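You operate a simulated robot arm through the tools that you are given. There is no shell and no other tool.

You are at the controls of a simulated robot arm. One attempt, no reset.

TASK
Unhook bucket 2, brush the dust out on the blue mat and hang it back.
Fine: use the blue brush and put it back; the bucket returns to its own hook place. Set down upright: what you pick out, blue brush. What is to be rubbed or washed off counts as gone when no trace of it is left.

Only the result counts: the job must be done as asked and must still hold three seconds after the hand-in. Knocking over, shifting, dropping, spilling or breaking anything else fails it.

THE ROBOT
A 7-joint arm with a two-finger parallel gripper, fixed in place. Base frame: the origin is at the foot of the arm, x ahead of it, y to its left, z up; the work surface is at about z = 0. Units: m, rad, N and s.
With the tool pointing down near the work surface it reaches from about 0.24 to 0.62 m from the base axis. Its first joint turns from -1.152 to 1.152 rad. Payload 2.6 kg.
The tool frame sits at the grasp point between the pads (the TCP): z along the fingers, y along the line on which they close. The tips reach 0.03 m beyond it. Largest opening 0.094 m; finger width 0.028, thickness 0.01; the body of the gripper, 0.05 by 0.096 m, starts 0.055 m behind the TCP.
Orientation is that of the tool frame in the base frame, as [roll, pitch, yaw] about the fixed x, y, z axes, in that order (R = Rz(yaw) Ry(pitch) Rx(roll)). With the fingers straight down and closing along the base's y, the tool's x points along the base's -x, its y along +y and its z along -z.

THE INTERFACE
- The arm moves only by the tool apply_moves. Its argument "increments" is a list of rows, each an object of numbers (a shift or turn left out is 0, a gripper value left out holds the last): "x", "y", "z": the shift along the tool's x, y, z in m; "ax", "ay", "az": the turn, a rotation vector about the tool's x, y, z in rad. In form: [{"x": .., "y": .., "z": .., "ax": .., "ay": .., "az": ..}, ...]. A call has 1 to 20 rows; each row shifts and turns the commanded pose from where the row before left it, along the tool's axes as they then stand. "hand" is the finger opening in m, from 0 to 0.094, set as the call begins (left out, the last holds). A row lasts 0.2 s, in which the tool goes at most 0.05 m and 0.15 rad; a call with a longer step from one row to the next is refused whole, and so is a gripper value outside its range. A pose out of reach is approached as far as the arm can. The call stops where the force on the tool passes 90 N (or 10 N more than at its start, if that is more) or the arm is blocked; 0.2 s more then pass. Each finger travels about 0.072 m/s and halts on what it meets, pressing with about 45 N; the grip force reading is that of the motor and also rises with nothing between the fingers. The clock runs only during rows and for 0.2 s after the last one: add rows that do not move to give the fingers time. The reply holds the time, the measured pose of the TCP, the force on the tool along the base axes, the opening and the grip force, in the units named above and with some noise, with the torque about the TCP (base axes, N m) and any sound that the robot's microphone picked up, and new pictures: "pictures" is both (left out), scene, wrist or none.
- Cameras (640 x 400 px; columns grow to the right, rows downward): "scene" is fixed at [0.0275, 0.4215, 0.577]; the picture's right is [-0.85, -0.53, 0.00], its down [-0.24, 0.39, -0.89] and it looks along [0.47, -0.75, -0.46] (base axes); focal length 341 px, centre (320, 200). "wrist" rides on the gripper at [0.076, 0.014, -0.102] in the tool frame; the picture's right is [-0.18, 0.98, 0.00], its down [-0.75, -0.14, -0.64] and it looks along [-0.63, -0.12, 0.77] (tool axes); focal length 243 px, centre (320, 200). There is no depth. A picture from a camera that has moved, and an enlarged one, comes with that camera's place and axes in the base frame and with its lens.
- inspect(camera, box): a new picture of the part [left, top, right, bottom] of that camera's present view, enlarged. The clock stands still meanwhile.
- hand_in(): hands the job in; it is judged then, once.

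Places have to be worked out from the pictures, the camera data and where the tool is seen. Open the gripper and draw the arm clear of the work before you hand the job in, unless the task says otherwise.

The tools are called after ">>>" by a JSON object that holds its "method" and its "body". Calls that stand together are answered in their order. apply_moves: Moves the arm, as the interface text tells. Its arguments: {"type":"object","properties":{"increments":{"type":"array","items":{"type":"object","properties":{"x":{"type":"number"},"y":{"type":"number"},"z":{"type":"number"},"ax":{"type":"number"},"ay":{"type":"number"},"az":{"type":"number"}}}},"hand":{"type":"number"},"pictures":{"type":"string","enum":["both","scene","wrist","none"]}},"required":["increments"]} The other tools are called the same way: inspect (camera, box) takes an enlarged picture of a part of a camera's view; hand_in () hands the job in.

At the start:

```text
time_s: 0.0
ee_pos: [0.3596, -0.0452, 0.3526]
tool_rot: [3.141, 0.001, 3.141]
force: [-0.3, 1.1, 0.1]
ft_torque: [0.01, -0.01, 0.0]
opening: 0.0943
gripper_force: 0.0
```

scene: 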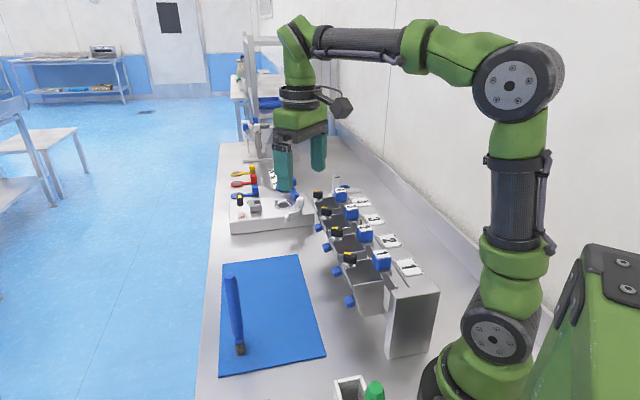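
wrist: 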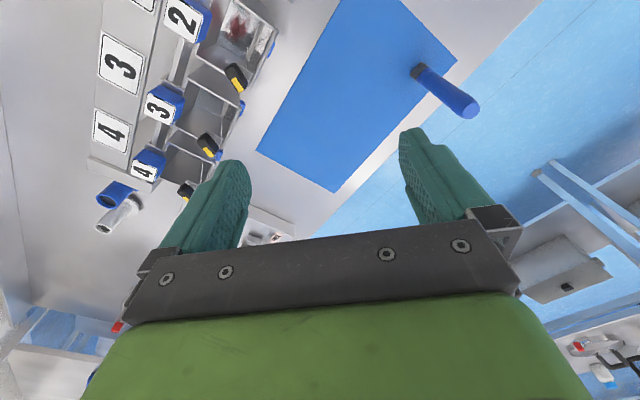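

I start by looking closely at the bucket rack, the mat and the brush before moving anything.

>>> {"method": "inspect", "body": {"camera": "scene", "box": [300, 170, 460, 370]}}

>>> {"method": "inspect", "body": {"camera": "scene", "box": [200, 240, 340, 390]}}

>>> {"method": "inspect", "body": {"camera": "scene", "box": [210, 130, 360, 240]}}

>>> {"method": "inspect", "body": {"camera": "wrist", "box": [60, 0, 320, 220]}}

>>> {"method": "inspect", "body": {"camera": "wrist", "box": [340, 0, 560, 150]}}

>>> {"method": "inspect", "body": {"camera": "scene", "box": [320, 340, 420, 400]}}

```text
2.00 times, centred on (380, 270) of scene
camera zoom: at [0.0275, 0.4215, 0.577], right [-0.85, -0.53, 0.0], down [-0.24, 0.39, -0.89], along [0.47, -0.75, -0.46], focal length 683 px, centre (200, 60)
```

zoom: 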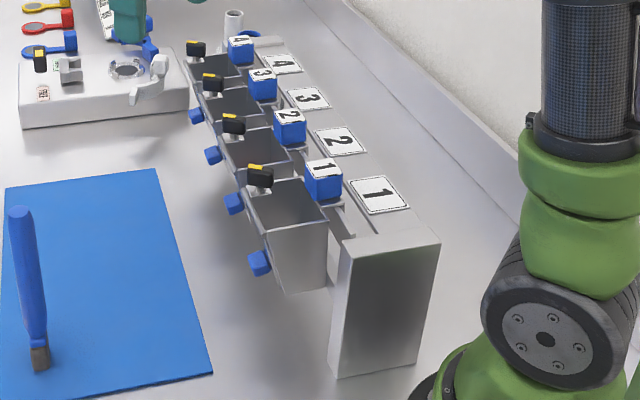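

```text
2.67 times, centred on (270, 315) of scene
camera zoom: at [0.0275, 0.4215, 0.577], right [-0.85, -0.53, 0.0], down [-0.24, 0.39, -0.89], along [0.47, -0.75, -0.46], focal length 910 px, centre (453, -107)
```

zoom: 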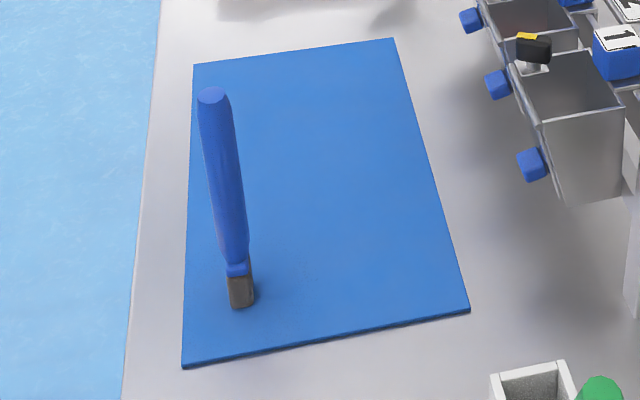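

```text
3.64 times, centred on (285, 185) of scene
camera zoom: at [0.0275, 0.4215, 0.577], right [-0.85, -0.53, 0.0], down [-0.24, 0.39, -0.89], along [0.47, -0.75, -0.46], focal length 1242 px, centre (447, 254)
```

zoom: 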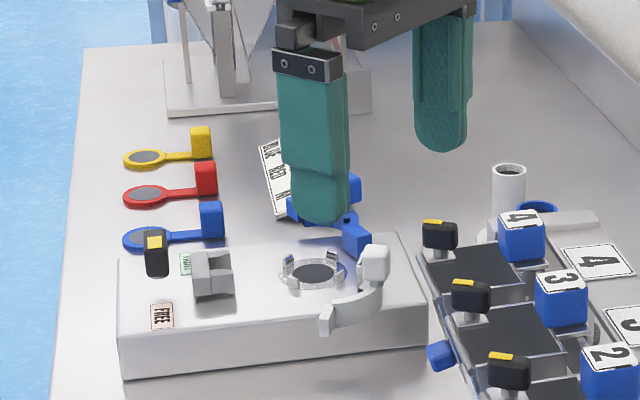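

```text
1.82 times, centred on (190, 110) of wrist
camera zoom: at [0.2824, -0.0316, 0.4555], right [0.18, 0.98, 0.0], down [0.75, -0.14, 0.64], along [0.63, -0.12, -0.77], focal length 441 px, centre (556, 364)
```

zoom: 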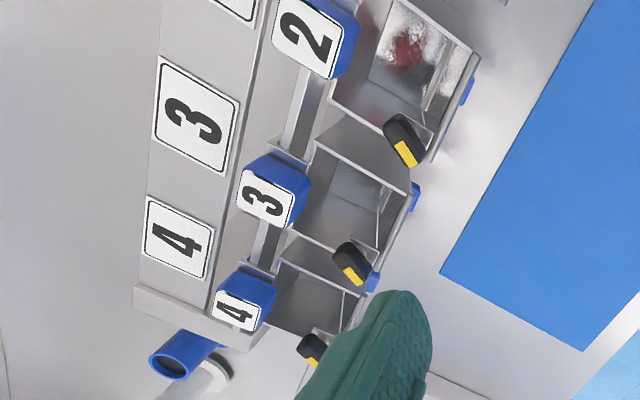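

```text
2.67 times, centred on (450, 75) of wrist
camera zoom: at [0.2824, -0.0316, 0.4555], right [0.18, 0.98, 0.0], down [0.75, -0.14, 0.64], along [0.63, -0.12, -0.77], focal length 647 px, centre (-27, 533)
```

zoom: 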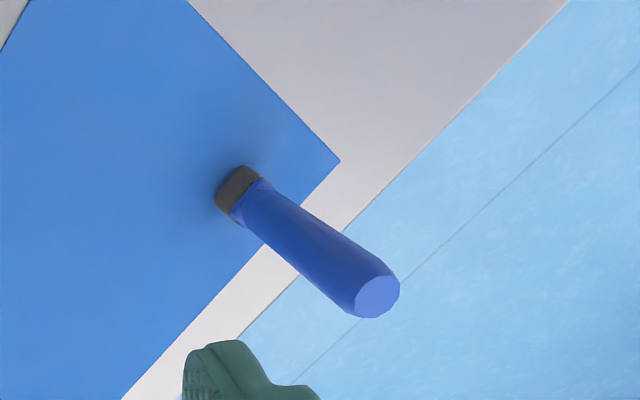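

```text
6.40 times, centred on (370, 370) of scene
camera zoom: at [0.0275, 0.4215, 0.577], right [-0.85, -0.53, 0.0], down [-0.24, 0.39, -0.89], along [0.47, -0.75, -0.46], focal length 2185 px, centre (0, -888)
```

zoom: 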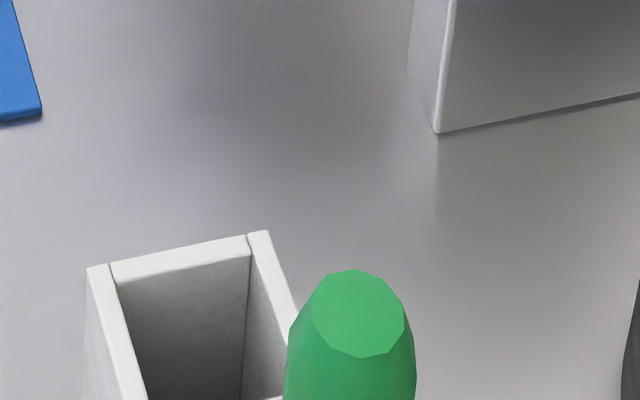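

The buckets hang on a rack running at about -45° in x/y, and the blue brush stands upright on the mat near (0.40, 0.115) with its top at about 0.195. I'll swing the wrist camera around at a safe height to look at bucket 2 from the front.

>>> {"method": "apply_moves", "body": {"increments": [{"x": -0.03, "az": 0.147}, {"az": 0.147}, {"az": 0.147}, {"az": 0.147}, {"az": 0.147}, {"az": 0.147}, {"az": 0.147}, {"az": 0.147}, {"az": 0.147}, {"az": 0.147}, {"az": 0.147}, {"az": 0.147}, {"az": 0.147}, {"az": 0.147}, {"az": 0.147}, {"az": 0.147}, {"z": 0.04}, {}, {}]}}

```text
time_s: 4.0
ee_pos: [0.3903, -0.0457, 0.3141]
tool_rot: [3.141, 0.0, 0.789]
force: [1.4, 0.1, -0.2]
ft_torque: [0.04, -0.01, 0.0]
opening: 0.094
gripper_force: 0.0
camera wrist: at [0.4517, -0.0025, 0.4158], right [0.57, -0.82, 0.0], down [-0.63, -0.44, 0.64], along [-0.53, -0.36, -0.77], focal length 243 px, centre (320, 200)
```

scene: 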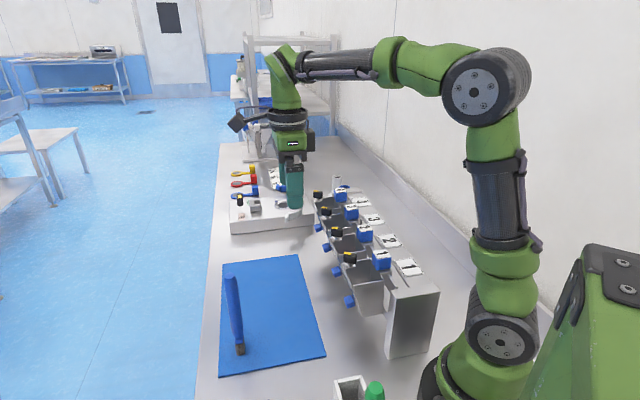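
wrist: 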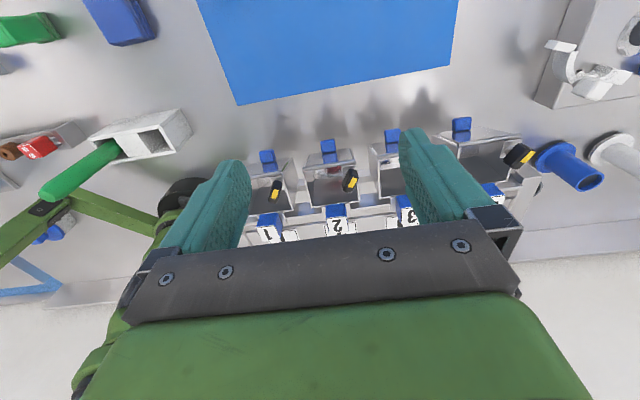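

The rotated view faces the rack. I'll enlarge bucket 2 and the holder area.

>>> {"method": "inspect", "body": {"camera": "wrist", "box": [240, 110, 420, 240]}}

>>> {"method": "inspect", "body": {"camera": "wrist", "box": [0, 0, 200, 250]}}

>>> {"method": "inspect", "body": {"camera": "scene", "box": [330, 200, 410, 260]}}

>>> {"method": "inspect", "body": {"camera": "scene", "box": [310, 240, 410, 320]}}

```text
3.08 times, centred on (330, 175) of wrist
camera zoom: at [0.4517, -0.0025, 0.4158], right [0.57, -0.82, 0.0], down [-0.63, -0.44, 0.64], along [-0.53, -0.36, -0.77], focal length 746 px, centre (289, 277)
```

zoom: 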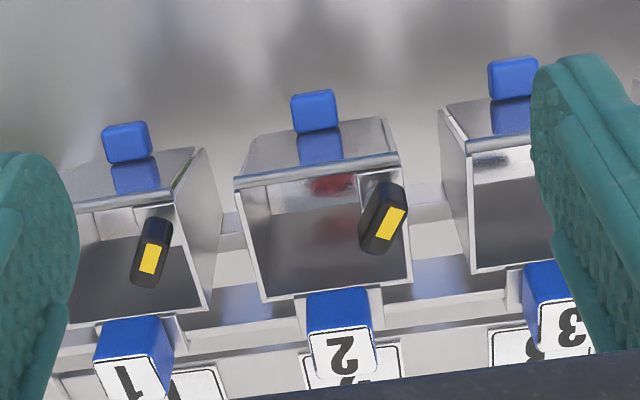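

```text
1.60 times, centred on (100, 125) of wrist
camera zoom: at [0.4517, -0.0025, 0.4158], right [0.57, -0.82, 0.0], down [-0.63, -0.44, 0.64], along [-0.53, -0.36, -0.77], focal length 388 px, centre (672, 320)
```

zoom: 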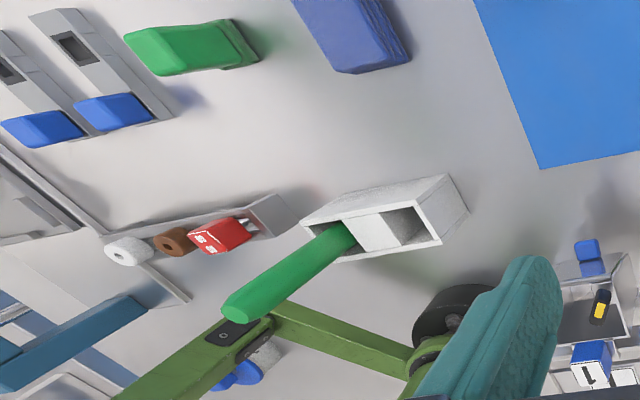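

```text
6.67 times, centred on (370, 230) of scene
camera zoom: at [0.0275, 0.4215, 0.577], right [-0.85, -0.53, 0.0], down [-0.24, 0.39, -0.89], along [0.47, -0.75, -0.46], focal length 2276 px, centre (-13, 0)
```

zoom: 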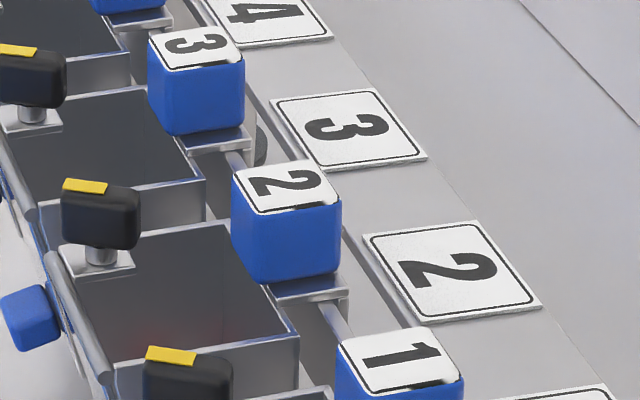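

```text
5.00 times, centred on (360, 280) of scene
camera zoom: at [0.0275, 0.4215, 0.577], right [-0.85, -0.53, 0.0], down [-0.24, 0.39, -0.89], along [0.47, -0.75, -0.46], focal length 1707 px, centre (120, -200)
```

zoom: 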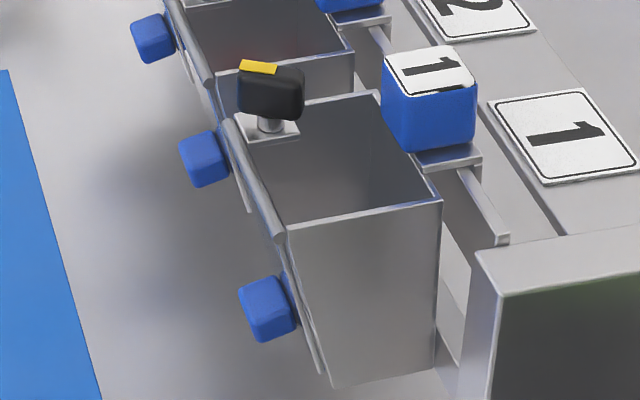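

The buckets look like square pans of about 0.07 m with a latch knob, a flap knob and a numbered grip block. I'll move over bucket 2 and tilt so the camera looks straight down into it.

>>> {"method": "apply_moves", "body": {"increments": [{"x": -0.04}, {"x": -0.04}, {"x": -0.035, "y": -0.006}, {"ay": 0.136}, {"ay": 0.136}, {"ay": 0.136}, {"ay": 0.136}, {"ay": 0.136}, {}, {}]}}

```text
time_s: 6.2
ee_pos: [0.3039, -0.1224, 0.3135]
tool_rot: [-3.141, -0.679, 0.79]
force: [-0.7, -1.1, -0.3]
ft_torque: [0.0, -0.04, -0.03]
opening: 0.0937
gripper_force: 0.1
camera wrist: at [0.3097, -0.1369, 0.4404], right [0.6, -0.79, -0.12], down [-0.8, -0.6, 0.02], along [-0.09, 0.08, -0.99], focal length 243 px, centre (320, 200)
```

scene: 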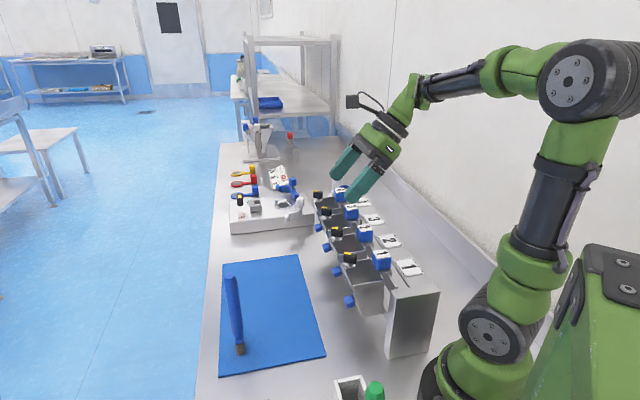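
wrist: 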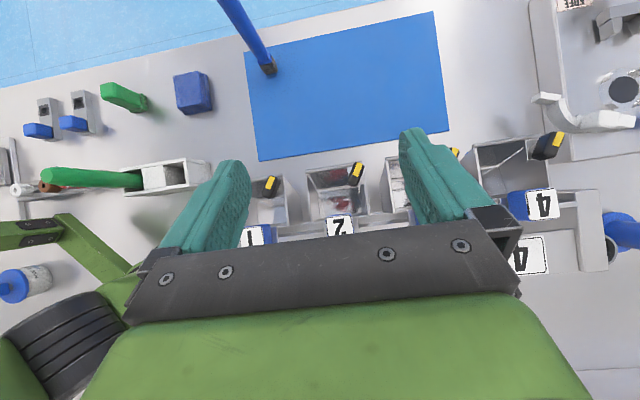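

>>> {"method": "inspect", "body": {"camera": "wrist", "box": [290, 145, 390, 240]}}

>>> {"method": "inspect", "body": {"camera": "wrist", "box": [440, 110, 580, 220]}}

>>> {"method": "inspect", "body": {"camera": "wrist", "box": [0, 50, 240, 220]}}

>>> {"method": "inspect", "body": {"camera": "wrist", "box": [200, 0, 320, 100]}}

```text
4.21 times, centred on (340, 192) of wrist
camera zoom: at [0.3097, -0.1369, 0.4404], right [0.6, -0.79, -0.12], down [-0.8, -0.6, 0.02], along [-0.09, 0.08, -0.99], focal length 1022 px, centre (236, 232)
```

zoom: 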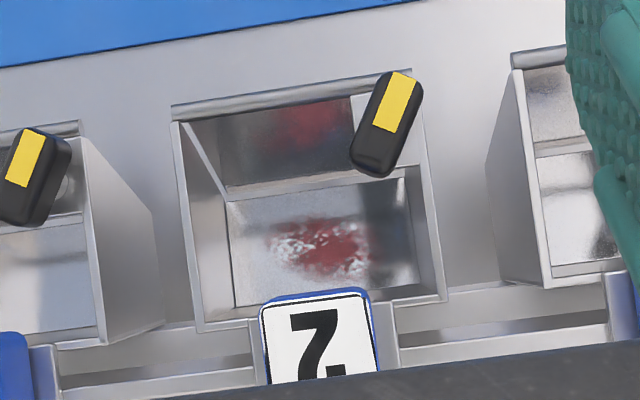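

```text
3.64 times, centred on (510, 165) of wrist
camera zoom: at [0.3097, -0.1369, 0.4404], right [0.6, -0.79, -0.12], down [-0.8, -0.6, 0.02], along [-0.09, 0.08, -0.99], focal length 882 px, centre (-371, 327)
```

zoom: 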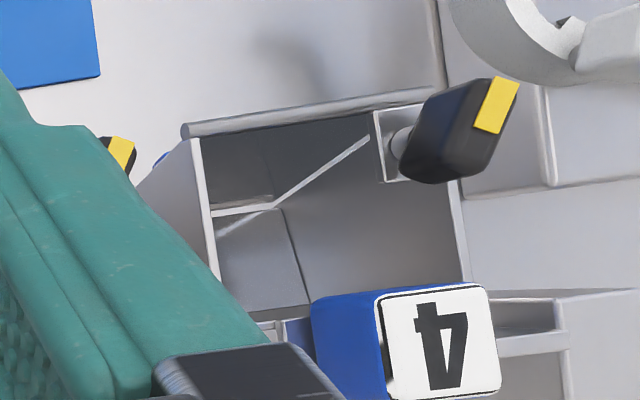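

```text
2.35 times, centred on (120, 135) of wrist
camera zoom: at [0.3097, -0.1369, 0.4404], right [0.6, -0.79, -0.12], down [-0.8, -0.6, 0.02], along [-0.09, 0.08, -0.99], focal length 571 px, centre (791, 353)
```

zoom: 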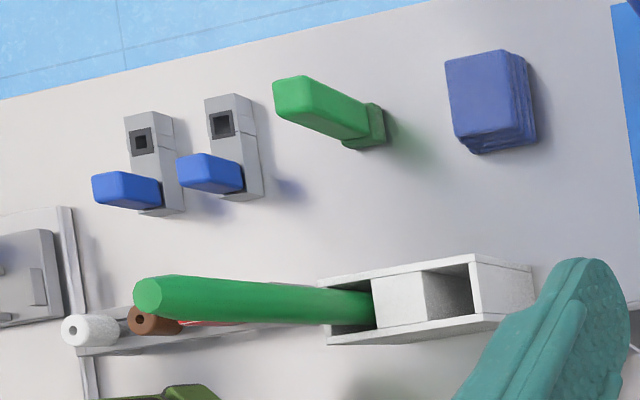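

```text
4.00 times, centred on (260, 50) of wrist
camera zoom: at [0.3097, -0.1369, 0.4404], right [0.6, -0.79, -0.12], down [-0.8, -0.6, 0.02], along [-0.09, 0.08, -0.99], focal length 970 px, centre (560, 800)
```

zoom: 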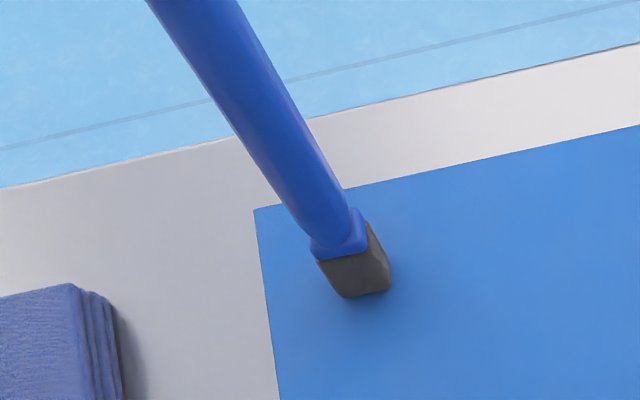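

The dust (red patch with white specks) lies on bucket 2's floor. Its blue "2" grip block is centred near (0.276, -0.151) with its top at about z = 0.187. I'll straighten the tool, go above the block and check alignment.

>>> {"method": "apply_moves", "body": {"increments": [{"ay": -0.136}, {"ay": -0.136}, {"ay": -0.136}, {"ay": -0.136}, {"ay": -0.136}, {"x": -0.04}, {"z": 0.03}, {"z": 0.025}, {}, {}]}}

>>> {"method": "inspect", "body": {"camera": "wrist", "box": [240, 60, 400, 220]}}

>>> {"method": "inspect", "body": {"camera": "scene", "box": [300, 120, 420, 260]}}

```text
time_s: 8.4
ee_pos: [0.2772, -0.1501, 0.257]
tool_rot: [3.14, -0.001, 0.79]
force: [0.3, -0.5, 0.2]
ft_torque: [0.0, -0.01, 0.01]
opening: 0.0943
gripper_force: 0.1
camera wrist: at [0.34, -0.1065, 0.3595], right [0.57, -0.82, 0.0], down [-0.63, -0.44, 0.64], along [-0.53, -0.36, -0.77], focal length 243 px, centre (320, 200)
```

scene: 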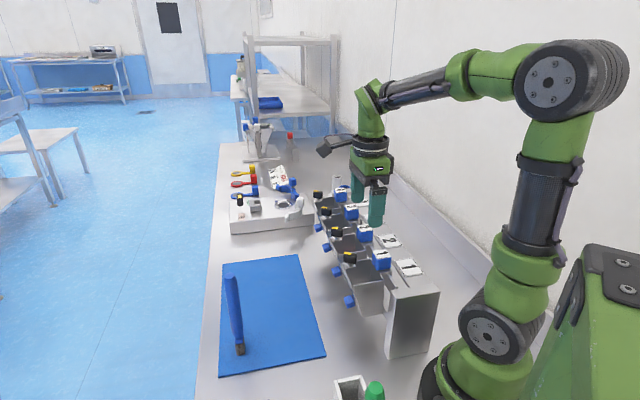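
wrist: 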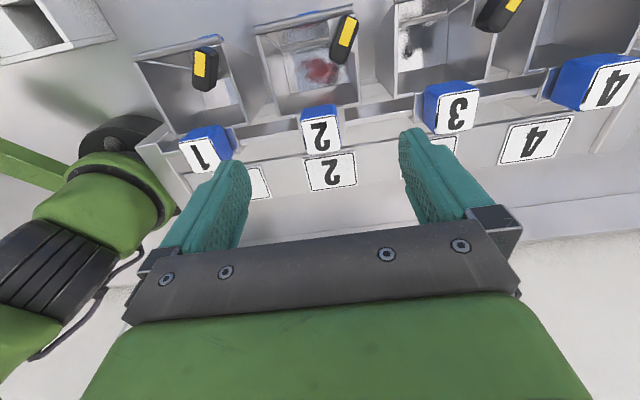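

```text
2.50 times, centred on (320, 140) of wrist
camera zoom: at [0.34, -0.1065, 0.3595], right [0.57, -0.82, 0.0], down [-0.63, -0.44, 0.64], along [-0.53, -0.36, -0.77], focal length 606 px, centre (320, 350)
```

zoom: 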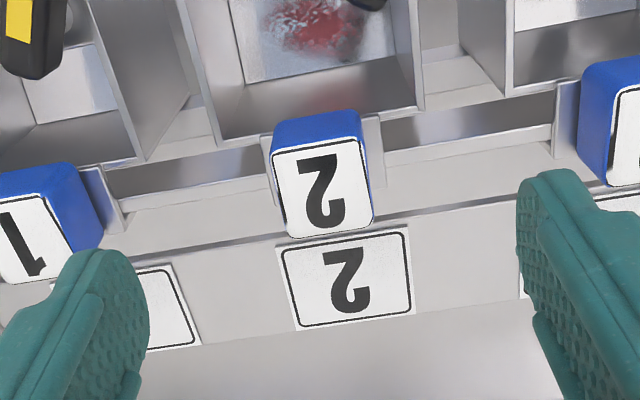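

```text
2.86 times, centred on (360, 190) of scene
camera zoom: at [0.0275, 0.4215, 0.577], right [-0.85, -0.53, 0.0], down [-0.24, 0.39, -0.89], along [0.47, -0.75, -0.46], focal length 976 px, centre (206, 229)
```

zoom: 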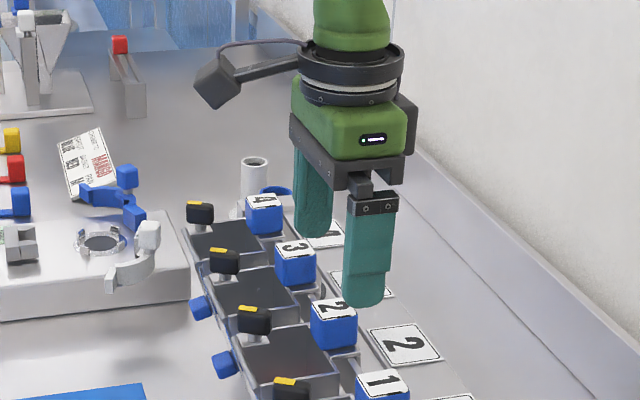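

The block sits centred between the fingers, with its top centre at about (0.273, -0.152, 0.186). I'll lower until the tips are just above the bracket plate, then close.

>>> {"method": "apply_moves", "body": {"increments": [{"x": -0.003, "y": -0.001}, {"z": 0.03}, {"z": 0.02}, {"z": 0.015}, {}, {}]}}

>>> {"method": "inspect", "body": {"camera": "wrist", "box": [220, 60, 420, 220]}}

>>> {"method": "inspect", "body": {"camera": "scene", "box": [310, 160, 410, 260]}}

```text
time_s: 9.8
ee_pos: [0.2728, -0.1528, 0.1925]
tool_rot: [3.141, 0.0, 0.791]
force: [-0.2, -0.1, -0.1]
ft_torque: [0.01, 0.01, 0.01]
opening: 0.0942
gripper_force: 0.2
camera wrist: at [0.337, -0.1086, 0.2956], right [0.57, -0.82, 0.0], down [-0.63, -0.44, 0.64], along [-0.53, -0.36, -0.77], focal length 243 px, centre (320, 200)
```

scene: 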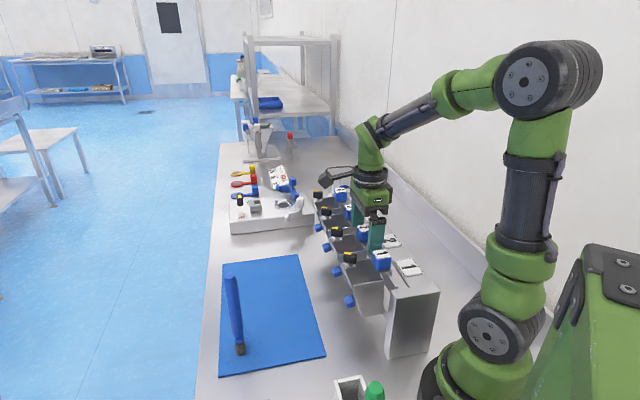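
wrist: 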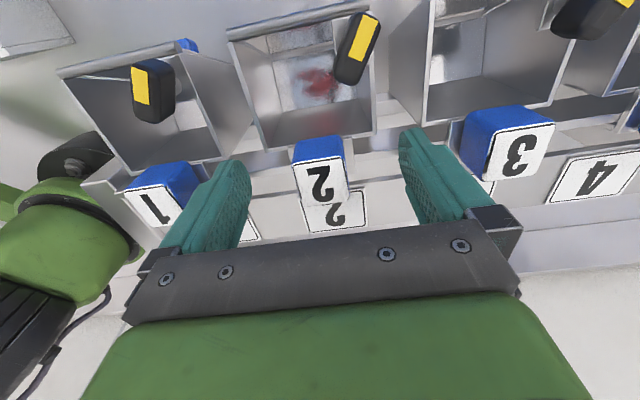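

```text
2.50 times, centred on (320, 140) of wrist
camera zoom: at [0.337, -0.1086, 0.2956], right [0.57, -0.82, 0.0], down [-0.63, -0.44, 0.64], along [-0.53, -0.36, -0.77], focal length 606 px, centre (320, 350)
```

zoom: 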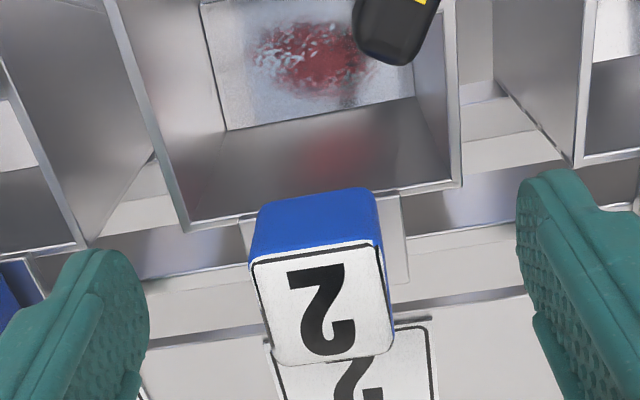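

```text
4.00 times, centred on (360, 210) of scene
camera zoom: at [0.0275, 0.4215, 0.577], right [-0.85, -0.53, 0.0], down [-0.24, 0.39, -0.89], along [0.47, -0.75, -0.46], focal length 1366 px, centre (160, 160)
```

zoom: 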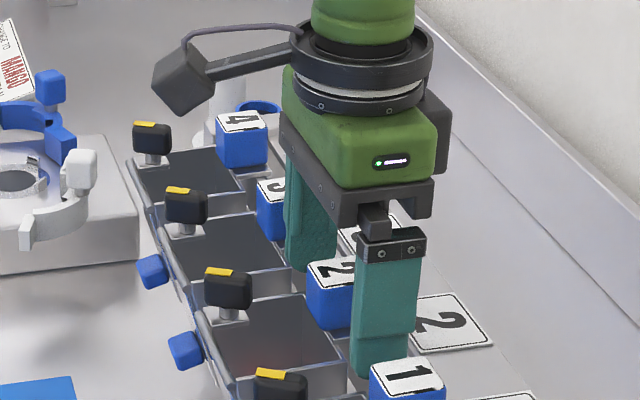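

Alignment looks right and there's no contact force. I'll close on the block.

>>> {"method": "apply_moves", "body": {"increments": [{}, {}, {}, {}, {}], "hand": 0.0}}

```text
time_s: 11.0
ee_pos: [0.2745, -0.1518, 0.1934]
tool_rot: [3.141, 0.0, 0.79]
force: [2.2, 0.0, 0.5]
ft_torque: [0.03, -0.09, -0.03]
opening: 0.0394
gripper_force: 44.8
camera wrist: at [0.3371, -0.1085, 0.2958], right [0.57, -0.82, 0.0], down [-0.63, -0.44, 0.64], along [-0.53, -0.37, -0.77], focal length 243 px, centre (320, 200)
```

scene: 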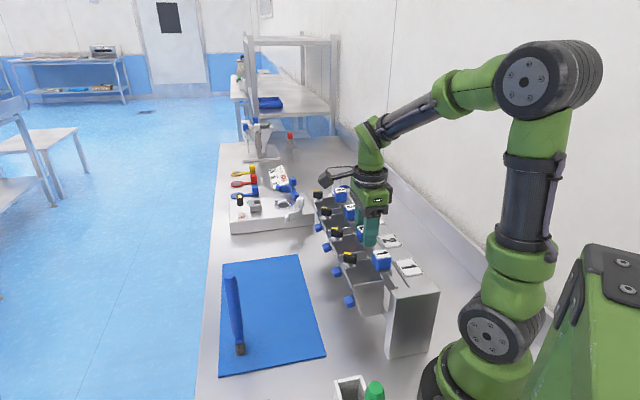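
wrist: 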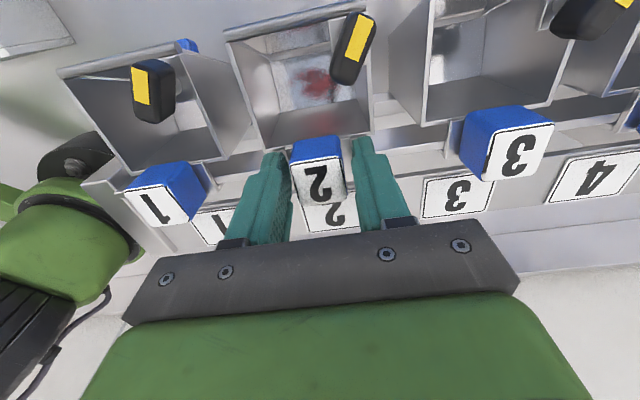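

The opening reads 0.039, wider than my 0.027 estimate. I'll check what the fingers are touching.

>>> {"method": "inspect", "body": {"camera": "wrist", "box": [260, 110, 380, 220]}}

>>> {"method": "inspect", "body": {"camera": "scene", "box": [340, 190, 400, 260]}}

```text
3.64 times, centred on (320, 165) of wrist
camera zoom: at [0.3371, -0.1085, 0.2958], right [0.57, -0.82, 0.0], down [-0.63, -0.44, 0.64], along [-0.53, -0.37, -0.77], focal length 882 px, centre (320, 327)
```

zoom: 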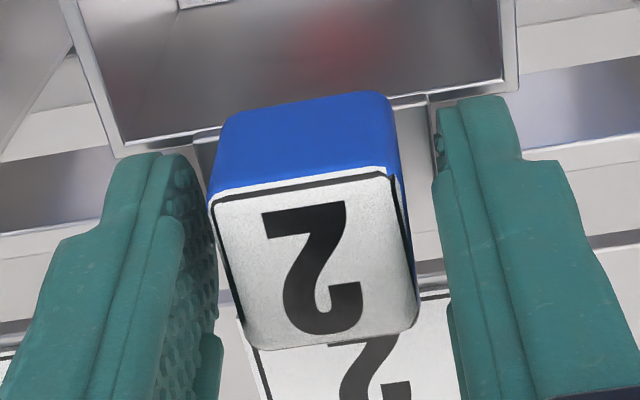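

```text
5.71 times, centred on (370, 225) of scene
camera zoom: at [0.0275, 0.4215, 0.577], right [-0.85, -0.53, 0.0], down [-0.24, 0.39, -0.89], along [0.47, -0.75, -0.46], focal length 1951 px, centre (34, 57)
```

zoom: 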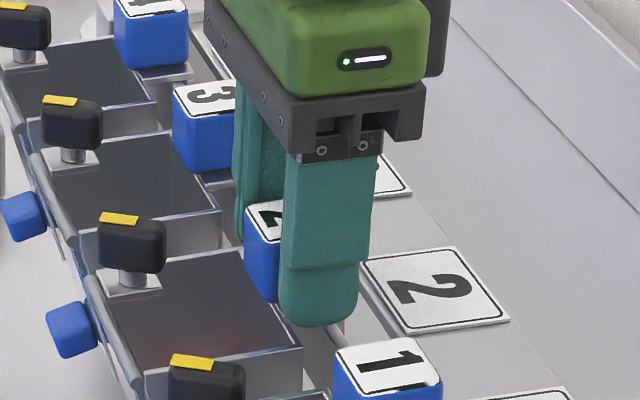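

The tips caught the wider bracket plate rather than the block. I'll open, rise 6 mm and close again.

>>> {"method": "apply_moves", "body": {"increments": [{}, {"z": -0.006}, {}], "hand": 0.06, "pictures": "none"}}

>>> {"method": "apply_moves", "body": {"increments": [{}, {}, {}, {}], "hand": 0.0}}

>>> {"method": "inspect", "body": {"camera": "wrist", "box": [260, 110, 380, 220]}}

```text
time_s: 11.8
ee_pos: [0.274, -0.1525, 0.1995]
tool_rot: [-3.141, 0.0, 0.789]
force: [-0.4, -0.8, -0.3]
ft_torque: [-0.01, 0.0, 0.03]
opening: 0.0598
gripper_force: 0.1
```

```text
time_s: 12.8
ee_pos: [0.2731, -0.1531, 0.199]
tool_rot: [3.141, -0.002, 0.792]
force: [-1.1, 1.0, 7.4]
ft_torque: [0.11, 0.16, -0.04]
opening: 0.0278
gripper_force: 45.2
camera wrist: at [0.3365, -0.1089, 0.3018], right [0.57, -0.82, 0.0], down [-0.63, -0.44, 0.64], along [-0.53, -0.37, -0.77], focal length 243 px, centre (320, 200)
```

scene: 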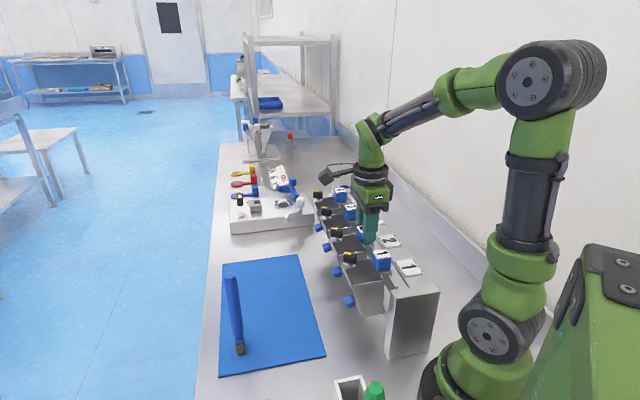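
wrist: 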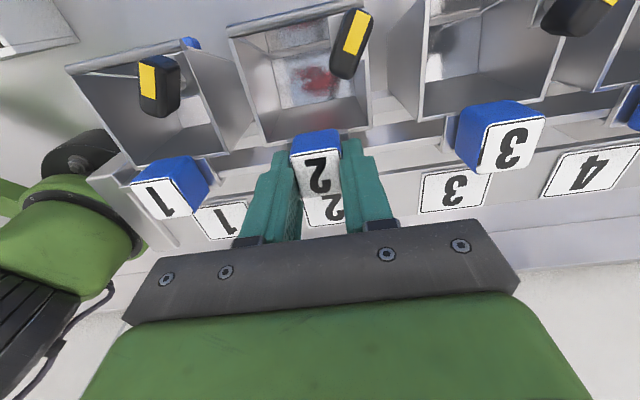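

```text
3.64 times, centred on (320, 165) of wrist
camera zoom: at [0.3365, -0.1089, 0.3018], right [0.57, -0.82, 0.0], down [-0.63, -0.44, 0.64], along [-0.53, -0.37, -0.77], focal length 882 px, centre (320, 327)
```

zoom: 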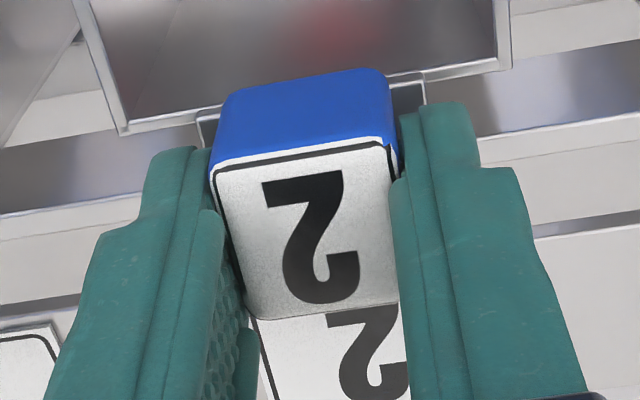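

Now the grip is on the block (0.028). I'll lift slowly straight up and watch the forces; I note the hooked TCP as about (0.2735, -0.1526, 0.199).

>>> {"method": "apply_moves", "body": {"increments": [{"z": -0.004}, {"z": -0.004}, {"z": -0.004}, {"z": -0.004}, {"z": -0.004}, {}]}}

>>> {"method": "inspect", "body": {"camera": "wrist", "box": [220, 20, 420, 220]}}

>>> {"method": "inspect", "body": {"camera": "scene", "box": [310, 180, 410, 320]}}

```text
time_s: 14.2
ee_pos: [0.2726, -0.1534, 0.2193]
tool_rot: [3.141, 0.0, 0.791]
force: [-0.4, -1.4, -3.6]
ft_torque: [-0.08, 0.08, -0.01]
opening: 0.0275
gripper_force: 44.6
camera wrist: at [0.3356, -0.1096, 0.3219], right [0.57, -0.82, 0.0], down [-0.63, -0.44, 0.64], along [-0.53, -0.37, -0.77], focal length 243 px, centre (320, 200)
```

scene: 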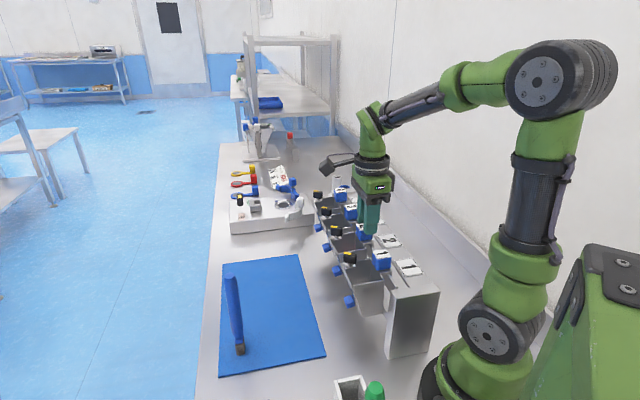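
wrist: 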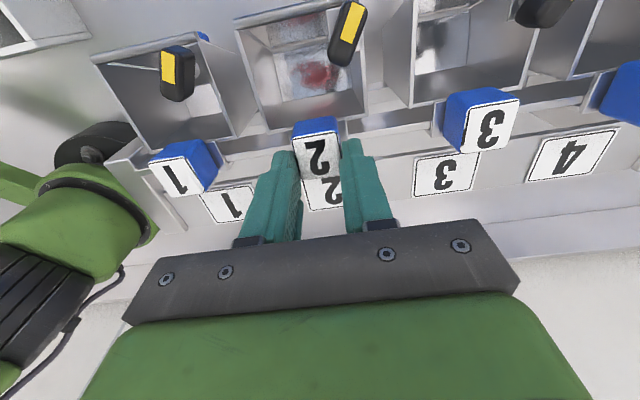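

```text
2.00 times, centred on (320, 120) of wrist
camera zoom: at [0.3356, -0.1096, 0.3219], right [0.57, -0.82, 0.0], down [-0.63, -0.44, 0.64], along [-0.53, -0.37, -0.77], focal length 485 px, centre (320, 360)
```

zoom: 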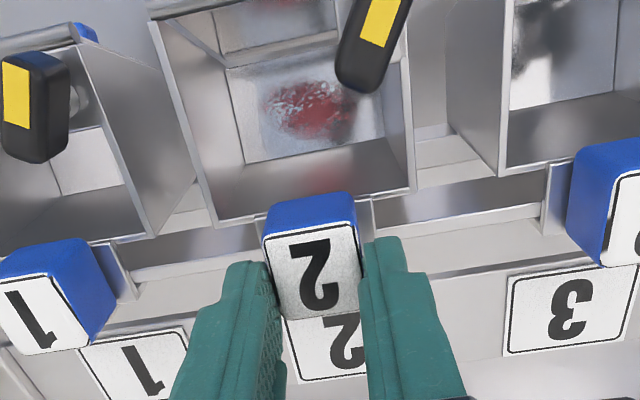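

```text
2.86 times, centred on (360, 250) of scene
camera zoom: at [0.0275, 0.4215, 0.577], right [-0.85, -0.53, 0.0], down [-0.24, 0.39, -0.89], along [0.47, -0.75, -0.46], focal length 976 px, centre (206, 57)
```

zoom: 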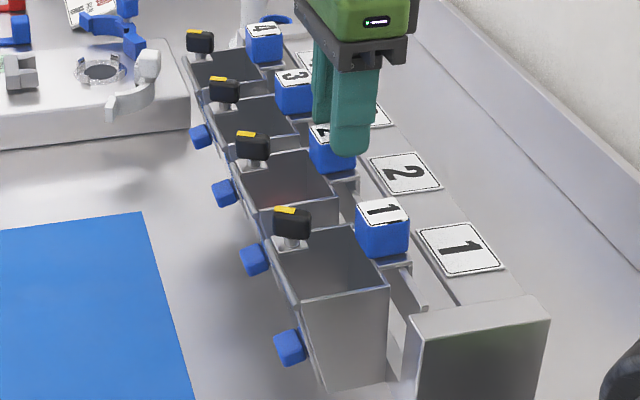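

Bucket 2 is rising freely (about 3.6 N load, so roughly 0.37 kg). I'll keep lifting.

>>> {"method": "apply_moves", "body": {"increments": [{"z": -0.006}, {"z": -0.006}, {"z": -0.008}, {"z": -0.01}, {"z": -0.01}, {}]}}

>>> {"method": "inspect", "body": {"camera": "wrist", "box": [200, 20, 440, 220]}}

>>> {"method": "inspect", "body": {"camera": "scene", "box": [310, 180, 410, 320]}}

```text
time_s: 15.6
ee_pos: [0.2734, -0.1516, 0.259]
tool_rot: [-3.141, -0.002, 0.792]
force: [-0.3, -0.1, -3.2]
ft_torque: [-0.05, 0.01, 0.0]
opening: 0.0276
gripper_force: 44.4
camera wrist: at [0.3358, -0.1086, 0.3621], right [0.57, -0.82, 0.0], down [-0.63, -0.44, 0.64], along [-0.53, -0.37, -0.77], focal length 243 px, centre (320, 200)
```

scene: 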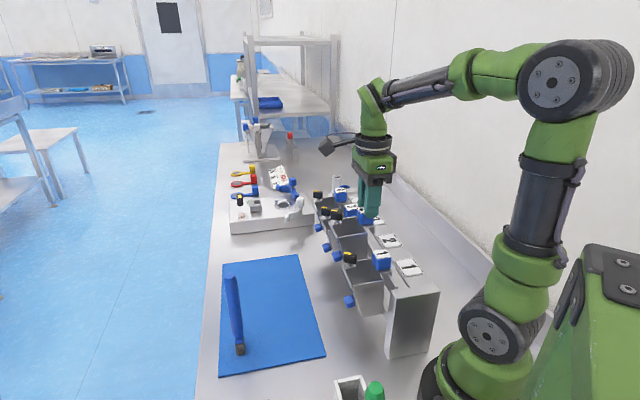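
wrist: 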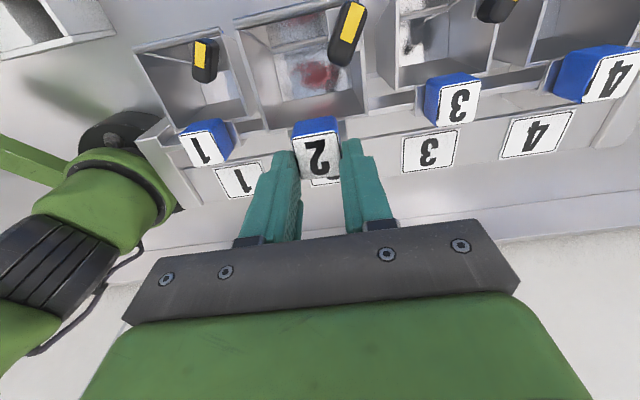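

```text
2.00 times, centred on (320, 120) of wrist
camera zoom: at [0.3358, -0.1086, 0.3621], right [0.57, -0.82, 0.0], down [-0.63, -0.44, 0.64], along [-0.53, -0.37, -0.77], focal length 485 px, centre (320, 360)
```

zoom: 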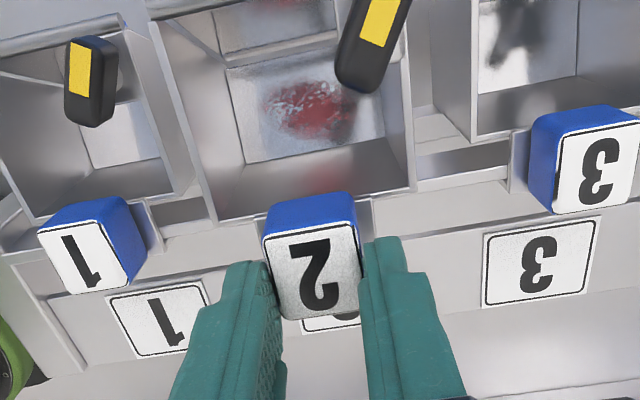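

```text
2.86 times, centred on (360, 250) of scene
camera zoom: at [0.0275, 0.4215, 0.577], right [-0.85, -0.53, 0.0], down [-0.24, 0.39, -0.89], along [0.47, -0.75, -0.46], focal length 976 px, centre (206, 57)
```

zoom: 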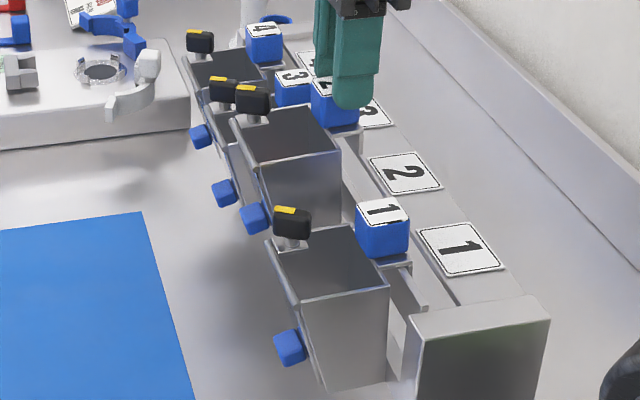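

Bucket 2 is clear of its neighbours at +60 mm. I'll lift 40 mm more, then move straight out along the rack normal in small steps toward the mat.

>>> {"method": "apply_moves", "body": {"increments": [{"z": -0.015}, {"z": -0.015}, {"z": -0.01}, {}, {"x": 0.01}, {"x": 0.01}, {"x": 0.01}, {"x": 0.015}, {"x": 0.015}, {"x": 0.02}, {"x": 0.02}, {"x": 0.02}, {"x": 0.02}, {"x": 0.02}, {"x": 0.02}, {}, {}]}}

>>> {"method": "inspect", "body": {"camera": "scene", "box": [200, 140, 380, 320]}}

>>> {"method": "inspect", "body": {"camera": "wrist", "box": [200, 0, 440, 220]}}

```text
time_s: 19.2
ee_pos: [0.4004, -0.0247, 0.299]
tool_rot: [3.141, 0.0, 0.791]
force: [-0.2, 0.6, -3.7]
ft_torque: [-0.1, 0.09, -0.02]
opening: 0.0274
gripper_force: 45.2
camera wrist: at [0.4632, 0.0186, 0.4018], right [0.57, -0.82, 0.0], down [-0.63, -0.44, 0.64], along [-0.53, -0.36, -0.77], focal length 243 px, centre (320, 200)
```

scene: 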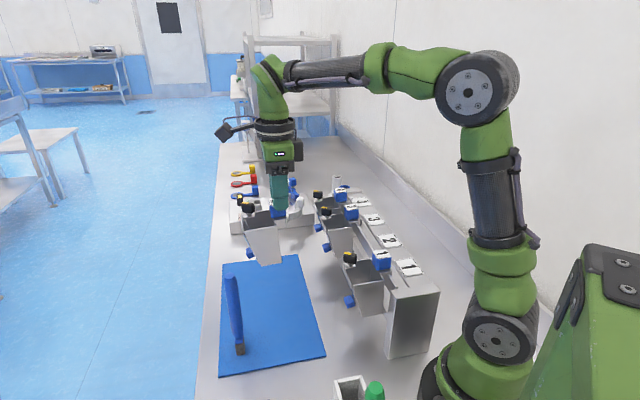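
wrist: 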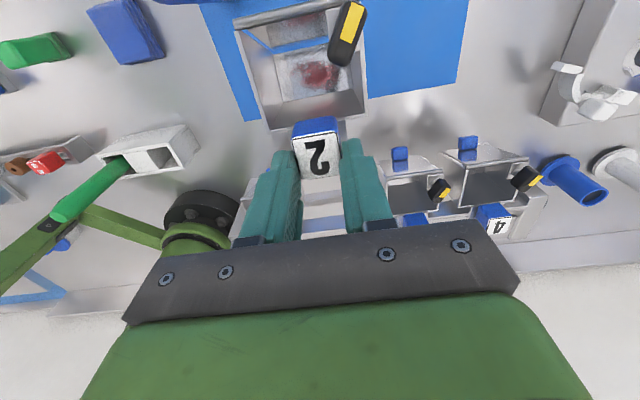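

```text
2.22 times, centred on (290, 230) of scene
camera zoom: at [0.0275, 0.4215, 0.577], right [-0.85, -0.53, 0.0], down [-0.24, 0.39, -0.89], along [0.47, -0.75, -0.46], focal length 759 px, centre (387, 133)
```

zoom: 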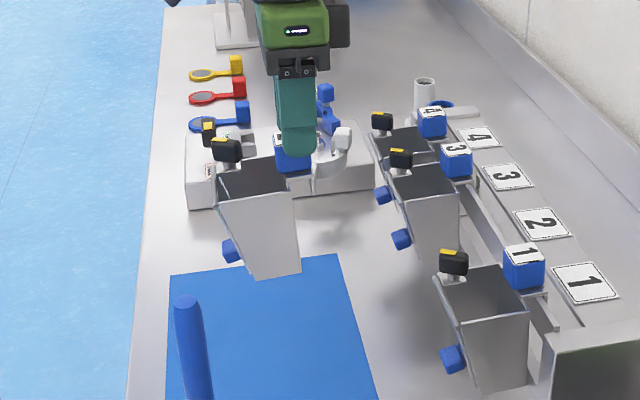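

```text
1.82 times, centred on (320, 110) of wrist
camera zoom: at [0.4632, 0.0186, 0.4018], right [0.57, -0.82, 0.0], down [-0.63, -0.44, 0.64], along [-0.53, -0.36, -0.77], focal length 441 px, centre (320, 364)
```

zoom: 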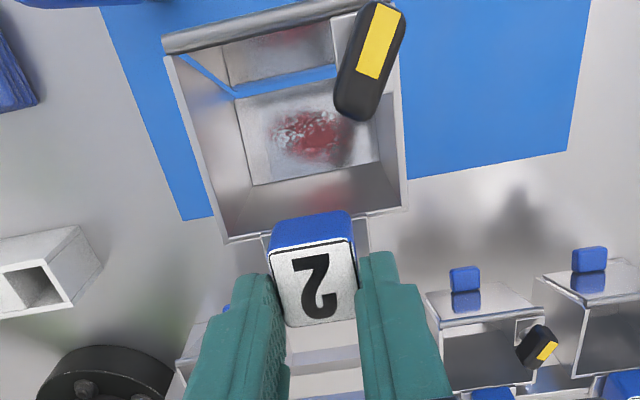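

The bucket hangs level in the grip over the mat, its front flap slightly ajar as before, and I estimate its bottom at about 0.14 m below the TCP. I'll lower to just above the mat.

>>> {"method": "apply_moves", "body": {"increments": [{"z": 0.025}, {"z": 0.025}, {"z": 0.025}, {"z": 0.025}, {"z": 0.02}, {"z": 0.015}, {"z": 0.006}, {}]}}

>>> {"method": "inspect", "body": {"camera": "scene", "box": [200, 180, 340, 340]}}

>>> {"method": "inspect", "body": {"camera": "wrist", "box": [200, 0, 440, 220]}}

```text
time_s: 21.0
ee_pos: [0.3974, -0.0241, 0.1581]
tool_rot: [-3.141, 0.0, 0.79]
force: [0.0, -0.5, -2.7]
ft_torque: [-0.04, 0.05, 0.01]
opening: 0.0278
gripper_force: 45.5
camera wrist: at [0.4619, 0.0189, 0.26], right [0.57, -0.82, 0.0], down [-0.63, -0.44, 0.64], along [-0.53, -0.37, -0.77], focal length 243 px, centre (320, 200)
```

scene: 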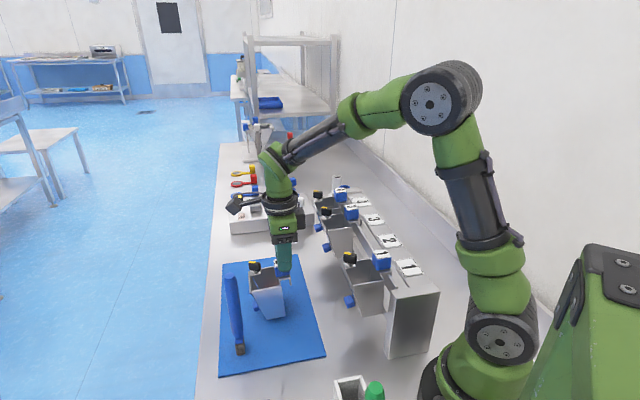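
wrist: 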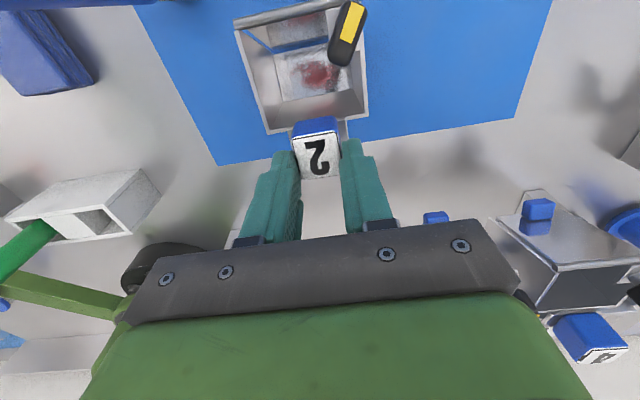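

```text
2.50 times, centred on (270, 260) of scene
camera zoom: at [0.0275, 0.4215, 0.577], right [-0.85, -0.53, 0.0], down [-0.24, 0.39, -0.89], along [0.47, -0.75, -0.46], focal length 854 px, centre (445, 50)
```

zoom: 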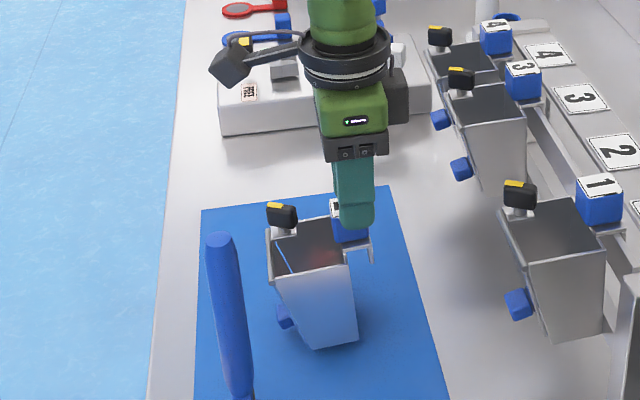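

```text
1.82 times, centred on (320, 110) of wrist
camera zoom: at [0.4619, 0.0189, 0.26], right [0.57, -0.82, 0.0], down [-0.63, -0.44, 0.64], along [-0.53, -0.37, -0.77], focal length 441 px, centre (320, 364)
```

zoom: 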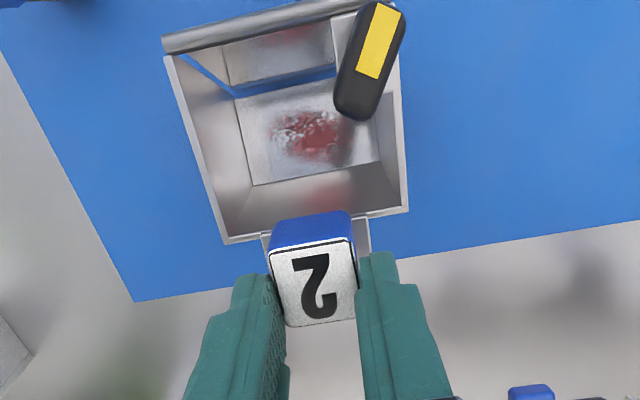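

The bucket is just above the mat, and the mat boundary leaves good margin. I'll descend in fine steps watching the load.

>>> {"method": "apply_moves", "body": {"increments": [{"z": 0.004}, {"z": 0.003}, {"z": 0.002}, {}], "pictures": "none"}}

>>> {"method": "apply_moves", "body": {"increments": [{"z": 0.002}, {}], "pictures": "none"}}

>>> {"method": "apply_moves", "body": {"increments": [{"z": 0.001}, {}], "pictures": "none"}}

>>> {"method": "apply_moves", "body": {"increments": [{"z": 0.001}, {}], "pictures": "scene"}}

```text
time_s: 22.0
ee_pos: [0.3978, -0.0252, 0.1482]
tool_rot: [-3.141, 0.001, 0.79]
force: [-0.8, -0.2, -4.2]
ft_torque: [-0.09, 0.07, -0.04]
opening: 0.0274
gripper_force: 45.4
```

```text
time_s: 22.6
ee_pos: [0.4004, -0.0243, 0.1459]
tool_rot: [-3.14, -0.001, 0.79]
force: [0.0, -0.1, -3.4]
ft_torque: [-0.03, 0.06, 0.0]
opening: 0.0277
gripper_force: 45.2
```

```text
time_s: 23.2
ee_pos: [0.4, -0.0249, 0.1451]
tool_rot: [-3.14, 0.001, 0.79]
force: [0.2, -0.1, -2.8]
ft_torque: [-0.1, 0.08, -0.03]
opening: 0.0276
gripper_force: 45.5
```

```text
time_s: 23.8
ee_pos: [0.3999, -0.0244, 0.1458]
tool_rot: [3.142, -0.002, 0.789]
force: [-12.8, -0.1, 20.8]
ft_torque: [0.09, 0.61, 0.11]
opening: 0.0275
gripper_force: 45.1
```

scene: 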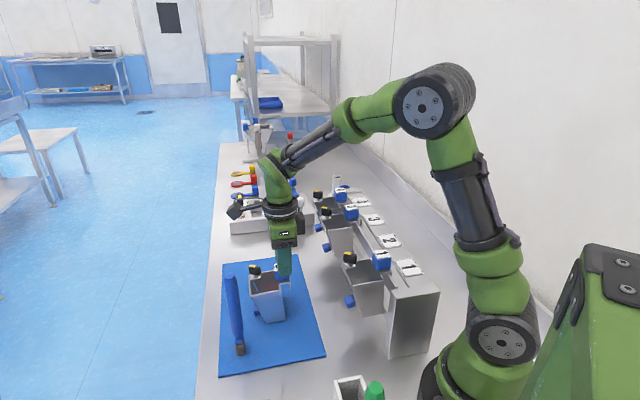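

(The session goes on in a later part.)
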